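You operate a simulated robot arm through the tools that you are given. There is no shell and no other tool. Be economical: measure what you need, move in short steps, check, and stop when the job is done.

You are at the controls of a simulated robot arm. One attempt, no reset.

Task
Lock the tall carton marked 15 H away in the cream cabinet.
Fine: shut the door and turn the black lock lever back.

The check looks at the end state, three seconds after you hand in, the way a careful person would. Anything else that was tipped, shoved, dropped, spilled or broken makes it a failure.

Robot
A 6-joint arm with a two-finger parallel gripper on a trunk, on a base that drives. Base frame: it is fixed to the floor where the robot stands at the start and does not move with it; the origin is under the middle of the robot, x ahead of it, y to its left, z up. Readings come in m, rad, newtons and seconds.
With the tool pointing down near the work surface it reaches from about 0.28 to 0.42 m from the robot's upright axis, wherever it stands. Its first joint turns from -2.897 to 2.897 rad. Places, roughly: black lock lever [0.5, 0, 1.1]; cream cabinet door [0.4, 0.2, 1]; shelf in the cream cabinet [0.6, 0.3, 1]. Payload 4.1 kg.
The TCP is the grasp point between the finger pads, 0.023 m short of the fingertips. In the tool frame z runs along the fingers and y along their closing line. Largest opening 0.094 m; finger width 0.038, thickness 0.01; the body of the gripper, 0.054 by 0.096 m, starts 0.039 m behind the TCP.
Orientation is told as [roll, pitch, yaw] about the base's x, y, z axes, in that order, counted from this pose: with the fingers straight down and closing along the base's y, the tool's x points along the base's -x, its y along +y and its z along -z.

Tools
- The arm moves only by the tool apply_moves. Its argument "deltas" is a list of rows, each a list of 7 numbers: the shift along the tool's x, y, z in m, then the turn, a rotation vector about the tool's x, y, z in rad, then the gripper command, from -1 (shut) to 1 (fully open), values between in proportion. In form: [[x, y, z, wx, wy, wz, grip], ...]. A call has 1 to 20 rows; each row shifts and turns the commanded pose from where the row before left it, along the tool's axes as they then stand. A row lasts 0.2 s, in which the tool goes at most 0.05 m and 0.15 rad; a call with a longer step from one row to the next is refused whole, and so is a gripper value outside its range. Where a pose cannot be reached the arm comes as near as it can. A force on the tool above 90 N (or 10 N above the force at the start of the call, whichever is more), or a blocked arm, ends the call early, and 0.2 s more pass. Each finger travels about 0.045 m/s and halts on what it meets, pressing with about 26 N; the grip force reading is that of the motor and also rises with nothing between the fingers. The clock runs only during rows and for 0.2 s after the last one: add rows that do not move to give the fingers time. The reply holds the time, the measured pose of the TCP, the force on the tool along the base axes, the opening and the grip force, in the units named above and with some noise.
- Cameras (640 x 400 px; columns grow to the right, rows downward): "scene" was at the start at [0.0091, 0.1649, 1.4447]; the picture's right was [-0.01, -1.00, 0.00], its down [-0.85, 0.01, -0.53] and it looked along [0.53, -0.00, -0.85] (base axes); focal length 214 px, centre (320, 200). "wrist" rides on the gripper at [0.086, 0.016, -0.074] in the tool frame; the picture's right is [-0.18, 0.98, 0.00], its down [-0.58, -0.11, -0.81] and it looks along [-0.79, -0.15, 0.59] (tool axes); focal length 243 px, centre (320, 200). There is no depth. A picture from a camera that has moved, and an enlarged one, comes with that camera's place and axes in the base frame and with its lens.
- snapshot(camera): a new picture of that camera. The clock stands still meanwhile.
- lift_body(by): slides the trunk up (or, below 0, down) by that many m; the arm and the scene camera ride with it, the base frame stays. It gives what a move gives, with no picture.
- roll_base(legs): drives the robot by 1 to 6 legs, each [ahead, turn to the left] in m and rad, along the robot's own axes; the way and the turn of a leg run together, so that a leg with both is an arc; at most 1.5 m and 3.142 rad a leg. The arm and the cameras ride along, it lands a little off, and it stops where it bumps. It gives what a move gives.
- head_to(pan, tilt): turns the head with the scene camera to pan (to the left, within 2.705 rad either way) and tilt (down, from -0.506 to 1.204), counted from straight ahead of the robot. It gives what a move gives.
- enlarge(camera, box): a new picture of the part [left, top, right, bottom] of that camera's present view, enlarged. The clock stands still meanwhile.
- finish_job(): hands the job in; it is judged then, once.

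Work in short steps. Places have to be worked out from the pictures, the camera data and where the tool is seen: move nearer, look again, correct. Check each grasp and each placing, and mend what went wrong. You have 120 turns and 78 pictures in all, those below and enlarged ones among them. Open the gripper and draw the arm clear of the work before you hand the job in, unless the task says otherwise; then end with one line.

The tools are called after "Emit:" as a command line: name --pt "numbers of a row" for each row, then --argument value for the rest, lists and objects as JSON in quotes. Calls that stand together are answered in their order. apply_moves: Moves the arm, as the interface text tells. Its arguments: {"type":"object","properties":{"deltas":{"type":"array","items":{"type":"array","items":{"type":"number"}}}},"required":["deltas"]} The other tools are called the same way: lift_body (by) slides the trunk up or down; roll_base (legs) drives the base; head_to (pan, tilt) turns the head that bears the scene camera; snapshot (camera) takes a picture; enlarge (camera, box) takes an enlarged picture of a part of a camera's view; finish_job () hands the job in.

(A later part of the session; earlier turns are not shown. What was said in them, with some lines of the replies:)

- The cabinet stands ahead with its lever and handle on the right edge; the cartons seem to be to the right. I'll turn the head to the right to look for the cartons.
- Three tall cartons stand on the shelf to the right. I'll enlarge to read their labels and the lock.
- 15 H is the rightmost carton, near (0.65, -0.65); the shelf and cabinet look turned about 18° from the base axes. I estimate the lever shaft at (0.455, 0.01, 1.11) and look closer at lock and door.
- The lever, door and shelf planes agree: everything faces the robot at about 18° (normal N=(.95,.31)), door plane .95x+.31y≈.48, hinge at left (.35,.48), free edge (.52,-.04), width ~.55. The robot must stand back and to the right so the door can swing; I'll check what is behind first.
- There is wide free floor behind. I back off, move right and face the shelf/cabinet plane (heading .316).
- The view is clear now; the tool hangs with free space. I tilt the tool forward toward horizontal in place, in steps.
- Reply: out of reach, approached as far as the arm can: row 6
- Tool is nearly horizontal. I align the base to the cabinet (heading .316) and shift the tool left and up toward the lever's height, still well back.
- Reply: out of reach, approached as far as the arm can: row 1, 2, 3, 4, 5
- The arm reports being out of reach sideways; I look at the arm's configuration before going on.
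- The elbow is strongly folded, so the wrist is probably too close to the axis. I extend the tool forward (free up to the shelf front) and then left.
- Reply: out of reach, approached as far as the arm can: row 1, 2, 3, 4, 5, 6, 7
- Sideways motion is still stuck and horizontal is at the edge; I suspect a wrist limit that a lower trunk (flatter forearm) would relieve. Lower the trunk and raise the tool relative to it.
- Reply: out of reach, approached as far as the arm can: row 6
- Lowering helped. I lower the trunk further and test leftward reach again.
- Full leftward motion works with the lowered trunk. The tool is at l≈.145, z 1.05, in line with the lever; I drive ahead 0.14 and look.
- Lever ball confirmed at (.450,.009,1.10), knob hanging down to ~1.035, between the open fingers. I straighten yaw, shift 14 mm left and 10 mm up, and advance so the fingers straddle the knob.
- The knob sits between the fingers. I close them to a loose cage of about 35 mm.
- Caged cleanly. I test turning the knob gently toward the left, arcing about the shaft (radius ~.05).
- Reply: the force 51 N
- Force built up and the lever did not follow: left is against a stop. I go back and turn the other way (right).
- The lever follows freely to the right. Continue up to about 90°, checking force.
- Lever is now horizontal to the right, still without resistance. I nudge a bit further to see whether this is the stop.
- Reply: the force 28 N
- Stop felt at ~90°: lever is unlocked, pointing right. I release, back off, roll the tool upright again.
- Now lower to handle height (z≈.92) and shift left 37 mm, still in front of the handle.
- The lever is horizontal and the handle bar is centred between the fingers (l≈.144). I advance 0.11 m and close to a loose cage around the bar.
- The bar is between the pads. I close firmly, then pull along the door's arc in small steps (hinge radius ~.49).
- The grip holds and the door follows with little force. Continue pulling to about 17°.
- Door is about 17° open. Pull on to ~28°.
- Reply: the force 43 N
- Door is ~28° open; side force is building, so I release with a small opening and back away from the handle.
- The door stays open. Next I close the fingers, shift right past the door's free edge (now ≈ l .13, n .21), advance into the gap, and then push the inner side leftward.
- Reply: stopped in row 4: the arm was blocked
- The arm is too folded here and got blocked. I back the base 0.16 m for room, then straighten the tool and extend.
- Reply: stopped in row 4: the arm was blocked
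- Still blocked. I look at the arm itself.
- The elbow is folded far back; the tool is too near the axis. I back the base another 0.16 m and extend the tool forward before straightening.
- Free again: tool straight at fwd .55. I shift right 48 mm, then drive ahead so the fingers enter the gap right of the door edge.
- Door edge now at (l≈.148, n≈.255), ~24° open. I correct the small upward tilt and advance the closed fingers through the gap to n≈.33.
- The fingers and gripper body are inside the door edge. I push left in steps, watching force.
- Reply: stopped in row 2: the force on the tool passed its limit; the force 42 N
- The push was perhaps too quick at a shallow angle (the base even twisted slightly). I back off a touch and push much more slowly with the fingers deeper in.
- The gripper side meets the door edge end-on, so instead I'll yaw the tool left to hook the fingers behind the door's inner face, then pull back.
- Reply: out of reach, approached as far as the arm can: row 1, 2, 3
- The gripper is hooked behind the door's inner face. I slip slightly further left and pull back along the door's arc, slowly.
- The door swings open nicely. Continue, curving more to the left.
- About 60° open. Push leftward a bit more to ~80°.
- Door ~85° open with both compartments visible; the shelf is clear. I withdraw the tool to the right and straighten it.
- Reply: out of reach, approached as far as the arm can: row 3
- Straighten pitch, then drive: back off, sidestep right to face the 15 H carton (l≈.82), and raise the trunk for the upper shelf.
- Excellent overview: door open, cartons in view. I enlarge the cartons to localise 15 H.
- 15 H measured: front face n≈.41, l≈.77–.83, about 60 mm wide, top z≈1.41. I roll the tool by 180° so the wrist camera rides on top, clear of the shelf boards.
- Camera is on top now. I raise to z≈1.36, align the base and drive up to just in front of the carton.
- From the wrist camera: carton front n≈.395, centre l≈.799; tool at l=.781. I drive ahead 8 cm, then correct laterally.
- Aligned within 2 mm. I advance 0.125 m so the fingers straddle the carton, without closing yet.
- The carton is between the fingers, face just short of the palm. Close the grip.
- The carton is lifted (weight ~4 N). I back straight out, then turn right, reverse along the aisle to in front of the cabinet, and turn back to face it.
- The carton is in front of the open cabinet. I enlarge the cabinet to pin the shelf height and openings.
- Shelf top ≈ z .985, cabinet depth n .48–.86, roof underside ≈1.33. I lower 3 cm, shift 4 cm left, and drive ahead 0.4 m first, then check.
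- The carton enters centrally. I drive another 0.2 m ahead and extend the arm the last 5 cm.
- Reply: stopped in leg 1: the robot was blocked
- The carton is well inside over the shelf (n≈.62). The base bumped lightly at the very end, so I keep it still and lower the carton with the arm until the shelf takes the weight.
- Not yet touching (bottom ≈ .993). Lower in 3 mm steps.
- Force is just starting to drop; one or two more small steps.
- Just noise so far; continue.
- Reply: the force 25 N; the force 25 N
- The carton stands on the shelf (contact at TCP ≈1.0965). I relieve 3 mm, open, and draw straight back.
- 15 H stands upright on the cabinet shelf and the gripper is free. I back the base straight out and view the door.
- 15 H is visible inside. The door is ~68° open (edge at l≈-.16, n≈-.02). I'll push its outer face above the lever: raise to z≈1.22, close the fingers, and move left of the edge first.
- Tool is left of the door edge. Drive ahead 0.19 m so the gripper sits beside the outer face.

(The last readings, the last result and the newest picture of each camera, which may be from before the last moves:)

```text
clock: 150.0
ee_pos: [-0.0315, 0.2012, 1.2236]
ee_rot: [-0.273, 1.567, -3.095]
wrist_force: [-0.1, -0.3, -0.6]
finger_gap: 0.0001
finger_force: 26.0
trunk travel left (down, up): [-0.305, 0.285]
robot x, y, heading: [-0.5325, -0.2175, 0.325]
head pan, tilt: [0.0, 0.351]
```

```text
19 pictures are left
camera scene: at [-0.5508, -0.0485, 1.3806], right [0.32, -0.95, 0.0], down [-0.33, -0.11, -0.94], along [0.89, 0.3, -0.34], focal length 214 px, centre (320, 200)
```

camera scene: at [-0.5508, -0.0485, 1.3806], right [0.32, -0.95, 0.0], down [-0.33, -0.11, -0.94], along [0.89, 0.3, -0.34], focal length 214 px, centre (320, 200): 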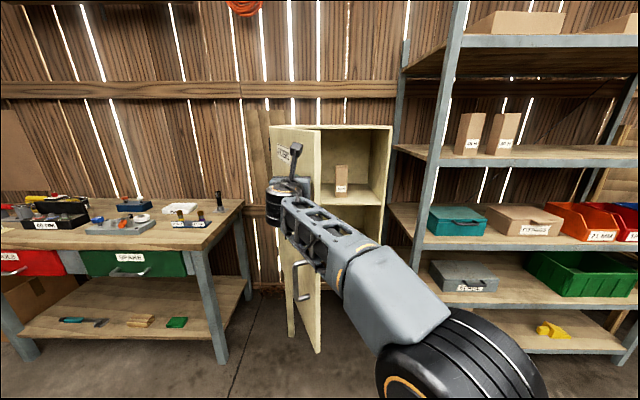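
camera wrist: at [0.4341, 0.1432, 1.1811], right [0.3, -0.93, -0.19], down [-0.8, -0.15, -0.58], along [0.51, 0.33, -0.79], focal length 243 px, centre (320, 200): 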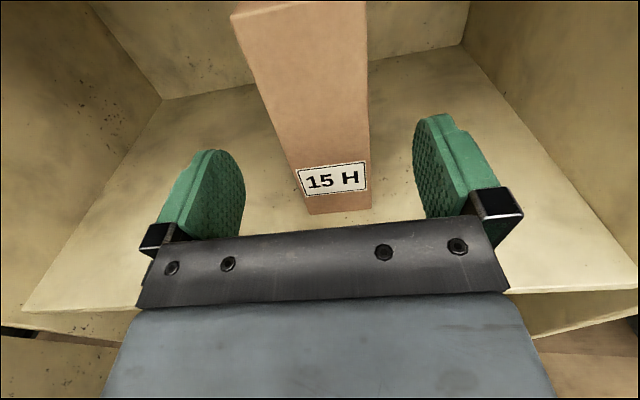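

No contact yet. Keep pushing right slowly.

Emit:
apply_moves --pt "0 0.012 0 0 0 0 -1" --pt "0 0.012 0 0 0 0 -1" --pt "0 0.012 0 0 0 0 -1" --pt "0 0.012 0 0 0 0 -1" --pt "0 0.012 0 0 0 0 -1" --pt "0 0.012 0 0 0 0 -1" --pt "0 0.012 0 0 0 0 -1" --pt "0 0.012 0 0 0 0 -1" --pt "0 0.012 0 0 0 0 -1" --pt "0 0.012 0 0 0 0 -1"

Emit:
snapshot --camera "scene"

```text
clock: 152.2
ee_pos: [0.0041, 0.0855, 1.2237]
ee_rot: [-0.233, 1.564, -3.056]
wrist_force: [0.5, -0.2, -0.5]
finger_gap: 0.0002
finger_force: 25.5
trunk travel left (down, up): [-0.305, 0.285]
robot x, y, heading: [-0.532, -0.2135, 0.324]
head pan, tilt: [0.0, 0.351]
```

```text
18 pictures are left
camera scene: at [-0.5508, -0.0486, 1.3806], right [0.32, -0.95, 0.0], down [-0.33, -0.11, -0.94], along [0.89, 0.3, -0.34], focal length 214 px, centre (320, 200)
```

scene: 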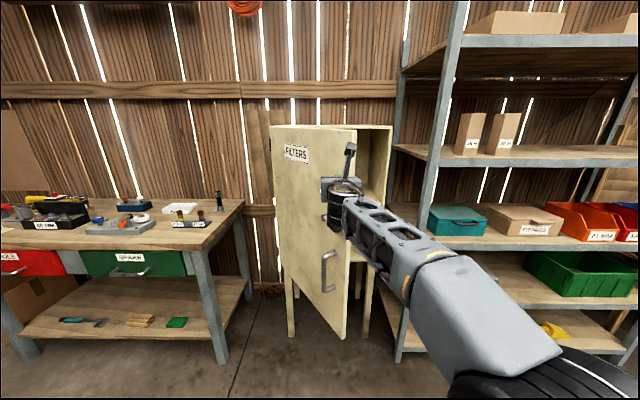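

The door swings shut as pushed, ~45° now. Continue right and forward.

Emit:
apply_moves --pt "0 0.01 0.01 0 0 0 -1" --pt "0 0.01 0.01 0 0 0 -1" --pt "0 0.01 0.01 0 0 0 -1" --pt "0 0.01 0.012 0 0 0 -1" --pt "0 0.01 0.012 0 0 0 -1" --pt "0 0.008 0.012 0 0 0 -1" --pt "0 0.007 0.012 0 0 0 -1" --pt "0 0.006 0.012 0 0 0 -1" --pt "0 0.005 0.012 0 0 0 -1" --pt "0 0.004 0.012 0 0 0 -1"

Emit:
snapshot --camera "scene"

```text
clock: 154.4
ee_pos: [0.1386, 0.044, 1.2225]
ee_rot: [-0.117, 1.567, -2.943]
wrist_force: [0.3, 0.6, 0.2]
finger_gap: 0.0001
finger_force: 26.6
trunk travel left (down, up): [-0.305, 0.285]
robot x, y, heading: [-0.5291, -0.2181, 0.322]
head pan, tilt: [0.0, 0.351]
```

```text
17 pictures are left
camera scene: at [-0.5507, -0.0485, 1.3806], right [0.32, -0.95, 0.0], down [-0.33, -0.11, -0.94], along [0.89, 0.3, -0.34], focal length 214 px, centre (320, 200)
```

scene: 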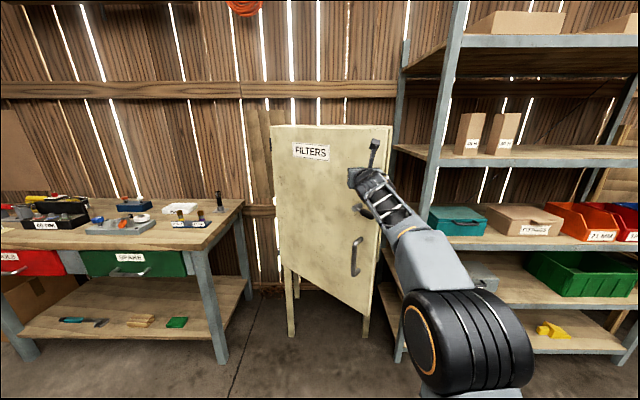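

Door ~20° open, arm nearly at full reach. I retract 10 cm, shift right 4 cm, drive up, and then finish pushing with the arm.

Emit:
apply_moves --pt "0 0 -0.03 0 0 0 -1" --pt "0 0.02 -0.03 0 0 0 -1" --pt "0 0.02 -0.03 0 0 0 -1" --pt "0 0.01 -0.01 0 0 0 -1"

Emit:
roll_base --legs '[[0.27, 0]]'

Emit:
snapshot --camera "scene"

```text
clock: 155.4
ee_pos: [0.0626, -0.0258, 1.2226]
ee_rot: [-0.326, 1.569, 3.124]
wrist_force: [0.6, -0.5, 0.3]
finger_gap: 0.0
finger_force: 26.4
out of reach, approached as far as the arm can: row 3
trunk travel left (down, up): [-0.305, 0.285]
robot x, y, heading: [-0.5301, -0.2175, 0.322]
head pan, tilt: [0.0, 0.351]
```

```text
clock: 157.3
ee_pos: [0.3222, 0.0634, 1.223]
ee_rot: [-0.301, 1.568, -3.13]
wrist_force: [0.0, 0.2, 0.1]
finger_gap: 0.0
finger_force: 26.1
trunk travel left (down, up): [-0.305, 0.285]
robot x, y, heading: [-0.2732, -0.132, 0.327]
head pan, tilt: [0.0, 0.351]
```

```text
16 pictures are left
camera scene: at [-0.2925, 0.0384, 1.3806], right [0.32, -0.95, 0.0], down [-0.33, -0.11, -0.94], along [0.89, 0.3, -0.34], focal length 214 px, centre (320, 200)
```

scene: 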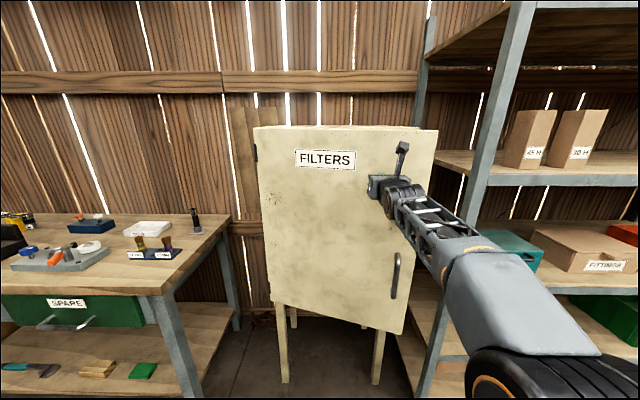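

Now ~15° left. Push forward slowly with the arm to flush.

Emit:
apply_moves --pt "0 0.002 0.012 0 0 0 -1" --pt "0 0.002 0.012 0 0 0 -1" --pt "0 0.002 0.012 0 0 0 -1" --pt "0 0.002 0.012 0 0 0 -1" --pt "0 0.002 0.012 0 0 0 -1" --pt "0 0.002 0.012 0 0 0 -1" --pt "0 0.002 0.012 0 0 0 -1" --pt "0 0.002 0.012 0 0 0 -1" --pt "0 0.002 0.012 0 0 0 -1" --pt "0 0.002 0.008 0 0 0 -1"

Emit:
apply_moves --pt "0 0 0.005 0 0 0 -1" --pt "0 0 0.005 0 0 0 -1" --pt "0 0 0.005 0 0 0 -1" --pt "0 0 0.005 0 0 0 -1"

Emit:
snapshot --camera "scene"

```text
clock: 159.5
ee_pos: [0.4296, 0.1002, 1.2191]
ee_rot: [-0.716, 1.567, 2.726]
wrist_force: [-0.8, -0.7, 0.0]
finger_gap: 0.0
finger_force: 25.8
out of reach, approached as far as the arm can: row 4, 6, 7, 8, 9
trunk travel left (down, up): [-0.305, 0.285]
robot x, y, heading: [-0.2742, -0.1292, 0.328]
head pan, tilt: [0.0, 0.351]
```

```text
clock: 160.5
ee_pos: [0.4431, 0.1062, 1.2182]
ee_rot: [-0.621, 1.566, 2.82]
wrist_force: [-40.5, -15.5, -20.1]
finger_gap: 0.0
finger_force: 25.9
out of reach, approached as far as the arm can: row 1, 4
trunk travel left (down, up): [-0.305, 0.285]
robot x, y, heading: [-0.272, -0.1292, 0.324]
head pan, tilt: [0.0, 0.351]
```

```text
15 pictures are left
camera scene: at [-0.2973, 0.0364, 1.3803], right [0.32, -0.95, 0.0], down [-0.32, -0.11, -0.94], along [0.89, 0.3, -0.34], focal length 214 px, centre (320, 200)
```

scene: 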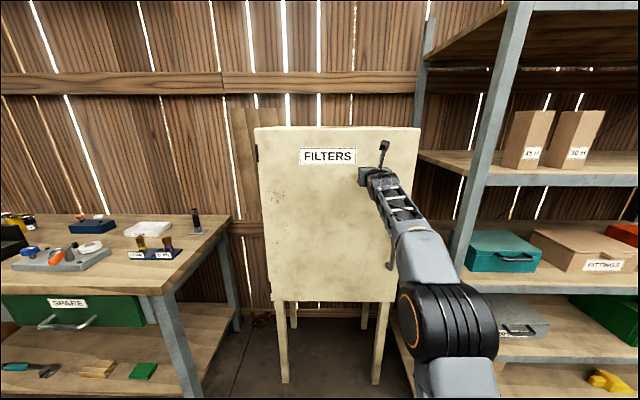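

Door is flush (40 N reaction at the stop plane). I retract, back away, and sidestep right to line up for the lever; the trunk goes down as in the first lever turn.

Emit:
apply_moves --pt "0 0 -0.02 0 0 0 -1" --pt "0 0 -0.03 0 0 0 -1" --pt "0 0 -0.03 0 0 0 0"

Emit:
roll_base --legs '[[-0.4, 0], [0, -1.571], [0.18, 0], [0, 1.562]]'

Emit:
lift_body --by -0.2

Emit:
apply_moves --pt "0.02 0 0 0 0 0.143 1" --pt "0.02 0 0 0 0 0.143 1" --pt "0.02 0.005 0 0 0 0.143 1" --pt "0.02 0 0 0 0 0.143 1" --pt "0 0 0 0 0 0.143 1" --pt "0 0 0 0 0 0.143 1" --pt "0 0 0 0 0 0.143 1" --pt "0 0 0 0 0 0.143 1" --pt "0 0 0 0 0 0.143 1" --pt "0 0 0 0 0 0.143 1" --pt "0 0 0 0 0 0.141 1"

Emit:
snapshot --camera "scene"

```text
clock: 161.3
ee_pos: [0.3706, 0.085, 1.2182]
ee_rot: [-0.417, 1.566, 3.036]
wrist_force: [0.7, -0.1, -0.1]
finger_gap: 0.0326
finger_force: 0.1
trunk travel left (down, up): [-0.305, 0.285]
robot x, y, heading: [-0.271, -0.1247, 0.327]
head pan, tilt: [0.0, 0.351]
```

```text
clock: 172.6
ee_pos: [0.0544, -0.2409, 1.2186]
ee_rot: [-0.295, 1.566, 3.123]
wrist_force: [-0.9, 0.9, 1.0]
finger_gap: 0.0472
finger_force: 0.0
trunk travel left (down, up): [-0.305, 0.285]
robot x, y, heading: [-0.5965, -0.4312, 0.288]
head pan, tilt: [0.0, 0.351]
```

```text
clock: 174.8
ee_pos: [0.0549, -0.2402, 1.0181]
ee_rot: [-0.318, 1.567, 3.1]
wrist_force: [0.9, 0.0, 0.4]
finger_gap: 0.047
finger_force: 0.1
trunk travel left (down, up): [-0.105, 0.485]
robot x, y, heading: [-0.5954, -0.4327, 0.29]
head pan, tilt: [0.0, 0.351]
```

```text
clock: 177.2
ee_pos: [0.06, -0.2615, 1.0926]
ee_rot: [-1.566, -0.004, 1.846]
wrist_force: [-0.1, -1.3, -0.9]
finger_gap: 0.0943
finger_force: 0.0
trunk travel left (down, up): [-0.105, 0.485]
robot x, y, heading: [-0.5939, -0.4278, 0.289]
head pan, tilt: [0.0, 0.351]
```

```text
14 pictures are left
camera scene: at [-0.6096, -0.2616, 1.1806], right [0.29, -0.96, 0.0], down [-0.33, -0.1, -0.94], along [0.9, 0.27, -0.34], focal length 214 px, centre (320, 200)
```

scene: 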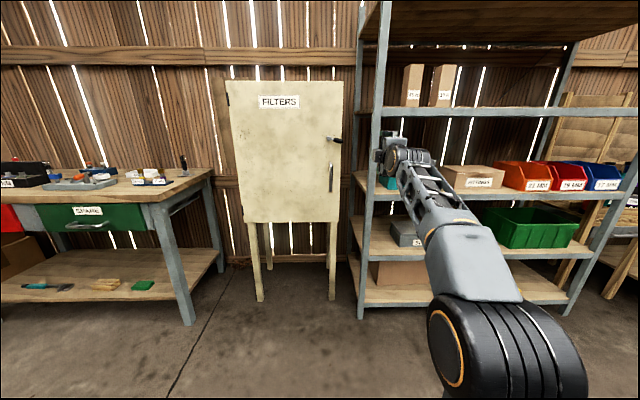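

Door closed, lever still horizontal. I align the base, bring the tool in line (l≈.18, z≈1.107) and drive up, then look.

Emit:
roll_base --legs '[[0, 0.028]]'

Emit:
apply_moves --pt "-0.03 -0.007 0 0 -0.012 0 1" --pt "-0.03 -0.007 0 0 0 0 1" --pt "-0.01 0 0 0 0 0 1"

Emit:
roll_base --legs '[[0.3, 0]]'

Emit:
snapshot --camera "wrist"

Emit:
snapshot --camera "scene"

```text
clock: 177.9
ee_pos: [0.0552, -0.2428, 1.094]
ee_rot: [-1.567, -0.003, 1.875]
wrist_force: [0.0, 0.5, 0.3]
finger_gap: 0.094
finger_force: 0.1
trunk travel left (down, up): [-0.105, 0.485]
robot x, y, heading: [-0.5914, -0.4268, 0.315]
head pan, tilt: [0.0, 0.351]
```

```text
clock: 178.7
ee_pos: [0.0341, -0.1762, 1.1083]
ee_rot: [-1.567, 0.001, 1.885]
wrist_force: [-0.5, 0.8, -0.5]
finger_gap: 0.0939
finger_force: 0.1
trunk travel left (down, up): [-0.105, 0.485]
robot x, y, heading: [-0.5923, -0.428, 0.317]
head pan, tilt: [0.0, 0.351]
```

```text
clock: 180.7
ee_pos: [0.3121, -0.0836, 1.1075]
ee_rot: [-1.566, -0.002, 1.889]
wrist_force: [-0.3, -0.2, 0.6]
finger_gap: 0.0938
finger_force: 0.0
trunk travel left (down, up): [-0.105, 0.485]
robot x, y, heading: [-0.3147, -0.3399, 0.319]
head pan, tilt: [0.0, 0.351]
```

```text
13 pictures are left
camera wrist: at [0.2667, -0.1884, 1.0913], right [-0.06, 0.17, -0.98], down [-0.95, 0.3, 0.11], along [0.32, 0.94, 0.15], focal length 243 px, centre (320, 200)
```

wrist: 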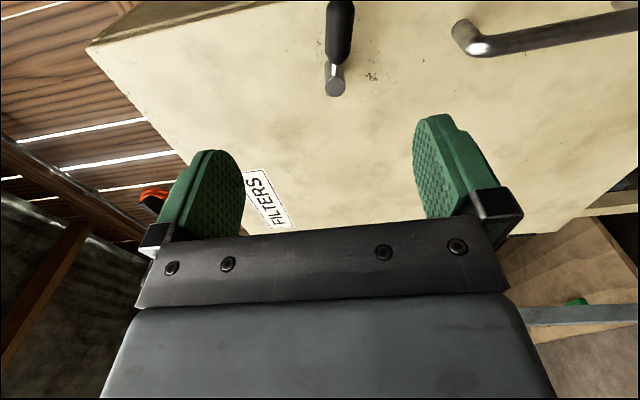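

```text
12 pictures are left
camera scene: at [-0.3359, -0.1702, 1.1806], right [0.31, -0.95, 0.0], down [-0.33, -0.11, -0.94], along [0.89, 0.29, -0.34], focal length 214 px, centre (320, 200)
```

scene: 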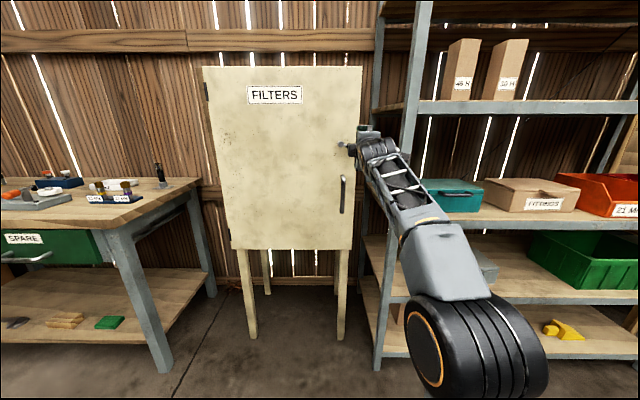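

Lined up: ball at (.451,.004,1.10). I drive 0.1 m further and advance the arm to straddle the knob.

Emit:
roll_base --legs '[[0.1, 0]]'

Emit:
apply_moves --pt "0 0 0.02 0 0 0 1" --pt "0 0 0.02 0 0 0 1" --pt "0 0 0.013 0 0 0 1"

Emit:
snapshot --camera "wrist"

```text
clock: 181.9
ee_pos: [0.4064, -0.0544, 1.1078]
ee_rot: [-1.568, 0.0, 1.886]
wrist_force: [-0.3, 0.4, 0.0]
finger_gap: 0.0937
finger_force: 0.0
trunk travel left (down, up): [-0.105, 0.485]
robot x, y, heading: [-0.2218, -0.3061, 0.318]
head pan, tilt: [0.0, 0.351]
```

```text
clock: 182.7
ee_pos: [0.4541, -0.0404, 1.1058]
ee_rot: [-1.568, 0.001, 1.887]
wrist_force: [-1.1, 0.4, -0.1]
finger_gap: 0.0941
finger_force: 0.1
trunk travel left (down, up): [-0.105, 0.485]
robot x, y, heading: [-0.221, -0.3114, 0.319]
head pan, tilt: [0.0, 0.351]
```

```text
11 pictures are left
camera wrist: at [0.4089, -0.144, 1.09], right [-0.06, 0.17, -0.98], down [-0.95, 0.3, 0.11], along [0.32, 0.94, 0.15], focal length 243 px, centre (320, 200)
```

wrist: 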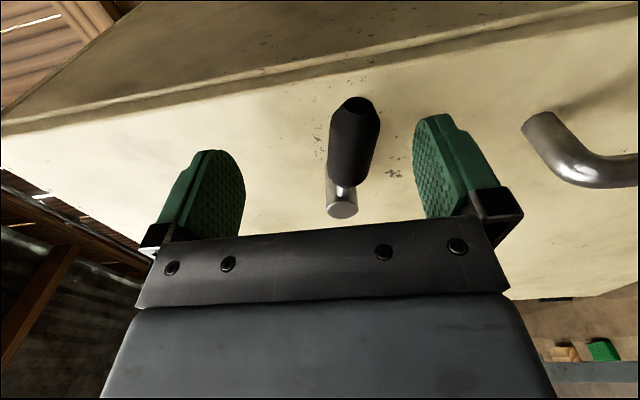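

Knob sits between the fingers. Close to the loose cage and turn the lever down about the shaft, in two stages.

Emit:
apply_moves --pt "0 0 0 0 0 0 -0.25" --pt "0 0 0 0 0 0 -0.25" --pt "0 0 0 0 0 0 -0.25" --pt "0 0 0 0 0 0 -0.25" --pt "0 0 0 0 0 0 -0.25" --pt "-0.0005 0.007 0 0 0 0.143 -0.25" --pt "-0.0005 0.007 0 0 0 0.143 -0.25" --pt "-0.0005 0.007 0 0 0 0.143 -0.25" --pt "-0.0005 0.007 0 0 0 0.143 -0.25"

Emit:
snapshot --camera "wrist"

```text
clock: 184.7
ee_pos: [0.4547, -0.0299, 1.0813]
ee_rot: [-1.568, -0.576, 1.888]
wrist_force: [-0.4, -0.5, -0.1]
finger_gap: 0.0353
finger_force: 0.1
trunk travel left (down, up): [-0.105, 0.485]
robot x, y, heading: [-0.2214, -0.3099, 0.312]
head pan, tilt: [0.0, 0.351]
```

```text
10 pictures are left
camera wrist: at [0.4013, -0.1125, 1.0209], right [-0.22, 0.65, -0.72], down [-0.9, 0.16, 0.41], along [0.38, 0.74, 0.55], focal length 243 px, centre (320, 200)
```

wrist: 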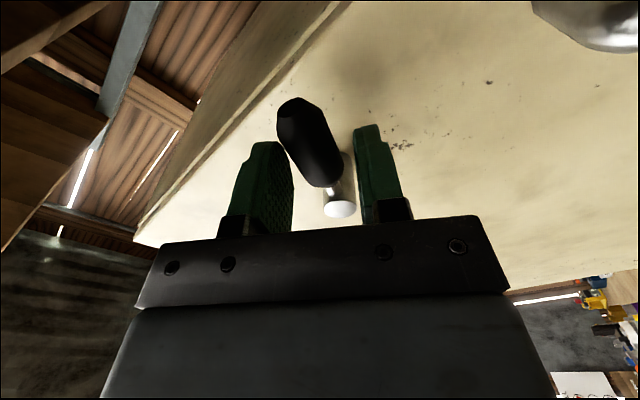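

The lever follows with a little lag. Continue the turn to the bottom.

Emit:
apply_moves --pt "-0.0005 0.007 0 0 0 0.143 -0.25" --pt "-0.0005 0.007 0 0 0 0.143 -0.25" --pt "-0.0005 0.007 0 0 0 0.143 -0.25" --pt "-0.0005 0.007 0 0 0 0.143 -0.25" --pt "-0.0005 0.007 0 0 0 0.143 -0.25" --pt "-0.0005 0.007 0 0 0 0.143 -0.25" --pt "-0.0005 0.007 0 0 0 0.143 -0.25"

Emit:
snapshot --camera "wrist"

```text
clock: 186.3
ee_pos: [0.442, 0.0082, 1.0582]
ee_rot: [0.799, -1.565, -0.483]
wrist_force: [0.8, -0.7, -0.2]
finger_gap: 0.0354
finger_force: 0.5
trunk travel left (down, up): [-0.105, 0.485]
robot x, y, heading: [-0.2258, -0.3069, 0.315]
head pan, tilt: [0.0, 0.351]
```

```text
9 pictures are left
camera wrist: at [0.3641, 0.0029, 0.9725], right [-0.3, 0.93, 0.19], down [-0.73, -0.36, 0.58], along [0.61, 0.04, 0.79], focal length 243 px, centre (320, 200)
```

wrist: 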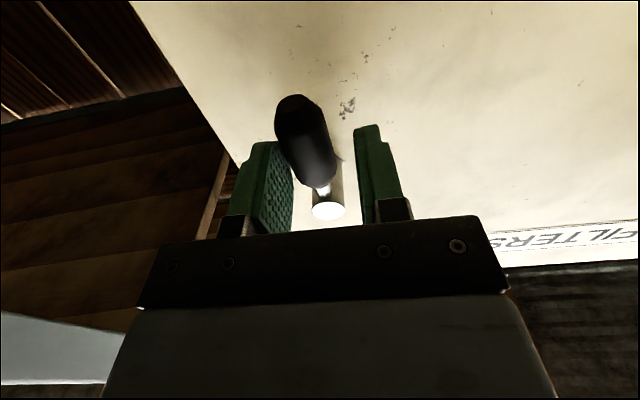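

Nearly down, lagging by several degrees. Turn a bit more until the stop is felt.

Emit:
apply_moves --pt "-0.0005 0.007 0 0 0 0.1 -0.25" --pt "0 0.006 0 0 0 0.08 -0.25"

Emit:
apply_moves --pt "0 0.004 0 0 0 0.05 -0.25" --pt "0 0 0 0 0 0 -0.25"

Emit:
snapshot --camera "wrist"

```text
clock: 186.9
ee_pos: [0.4395, 0.0149, 1.0613]
ee_rot: [1.559, -1.385, -1.253]
wrist_force: [10.0, -26.8, 4.9]
finger_gap: 0.0474
finger_force: 13.9
trunk travel left (down, up): [-0.105, 0.485]
robot x, y, heading: [-0.2217, -0.3033, 0.313]
head pan, tilt: [0.0, 0.351]
```

```text
clock: 187.5
ee_pos: [0.4396, 0.016, 1.0633]
ee_rot: [1.569, -1.335, -1.262]
wrist_force: [15.9, -36.8, 10.9]
finger_gap: 0.0512
finger_force: 18.1
trunk travel left (down, up): [-0.105, 0.485]
robot x, y, heading: [-0.219, -0.3098, 0.306]
head pan, tilt: [0.0, 0.351]
```

```text
8 pictures are left
camera wrist: at [0.3559, 0.0289, 0.9828], right [-0.28, 0.87, 0.41], down [-0.7, -0.47, 0.54], along [0.66, -0.14, 0.74], focal length 243 px, centre (320, 200)
```

wrist: 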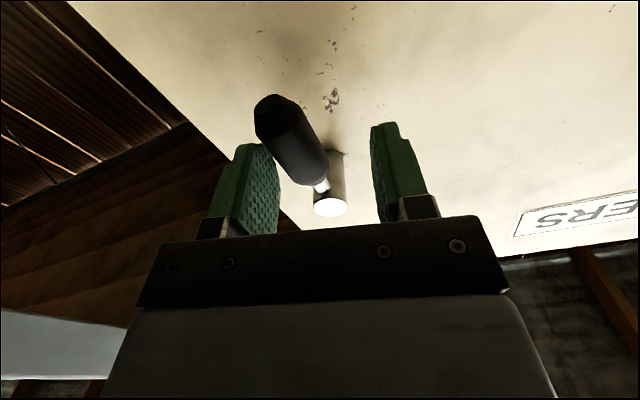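

The stop is felt, same as at the start: the lever is fully back. I undo the over-turn, open, and back straight off.

Emit:
apply_moves --pt "0 -0.008 0 0 0 -0.12 -0.25" --pt "0 -0.006 0 0 0 -0.1 0.3" --pt "0 0 0 0 0 0 1" --pt "0 0 0 0 0 0 1" --pt "0 0 0 0 0 0 1" --pt "0 0 0 0 0 0 1" --pt "0 0 -0.03 0 0 0 1" --pt "0 0 -0.04 0 0 0 1" --pt "0 0 -0.02 0 0 0 1"

Emit:
roll_base --legs '[[-0.35, 0]]'

Emit:
snapshot --camera "scene"

Emit:
enlarge --camera "scene" --box '[200, 50, 392, 250]'

```text
clock: 189.5
ee_pos: [0.3546, -0.0158, 1.0577]
ee_rot: [1.272, -1.559, -0.955]
wrist_force: [0.4, 0.0, -0.5]
finger_gap: 0.0942
finger_force: 0.1
trunk travel left (down, up): [-0.105, 0.485]
robot x, y, heading: [-0.2189, -0.3041, 0.311]
head pan, tilt: [0.0, 0.351]
```

```text
clock: 191.7
ee_pos: [0.0338, -0.1265, 1.0572]
ee_rot: [1.293, -1.558, -0.988]
wrist_force: [0.5, -0.5, 0.0]
finger_gap: 0.0941
finger_force: 0.0
trunk travel left (down, up): [-0.105, 0.485]
robot x, y, heading: [-0.5448, -0.4092, 0.314]
head pan, tilt: [0.0, 0.351]
```

```text
7 pictures are left
camera scene: at [-0.5647, -0.2443, 1.1806], right [0.31, -0.95, 0.0], down [-0.33, -0.11, -0.94], along [0.89, 0.29, -0.34], focal length 214 px, centre (320, 200)
```

scene: 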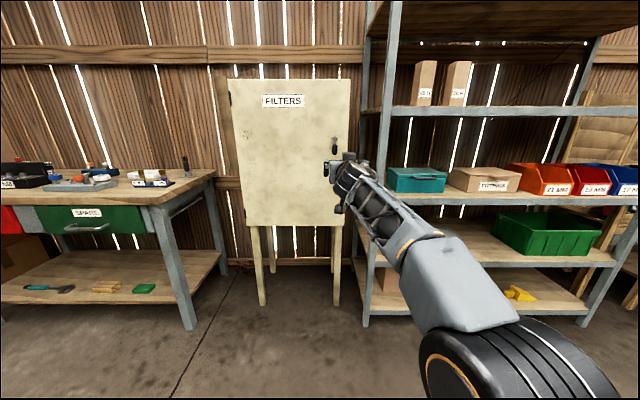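

```text
2.00 times, centred on (296, 150) of scene
camera zoom: at [-0.5647, -0.2443, 1.1806], right [0.31, -0.95, 0.0], down [-0.33, -0.11, -0.94], along [0.89, 0.29, -0.34], focal length 429 px, centre (368, 300)
```

zoom: 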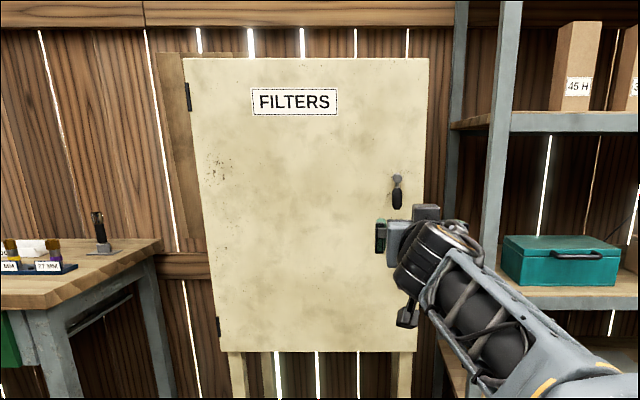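

The door is flush, the lever hangs straight down as it did at the start, 30 H, 45 H and the other items stand where they were, and the open gripper is clear. I'm handing in.

Emit:
finish_job

```text
The job is handed in.
```

The 15 H carton is standing upright on the shelf inside the cream cabinet, with the door shut and the black lock lever turned back to locked.
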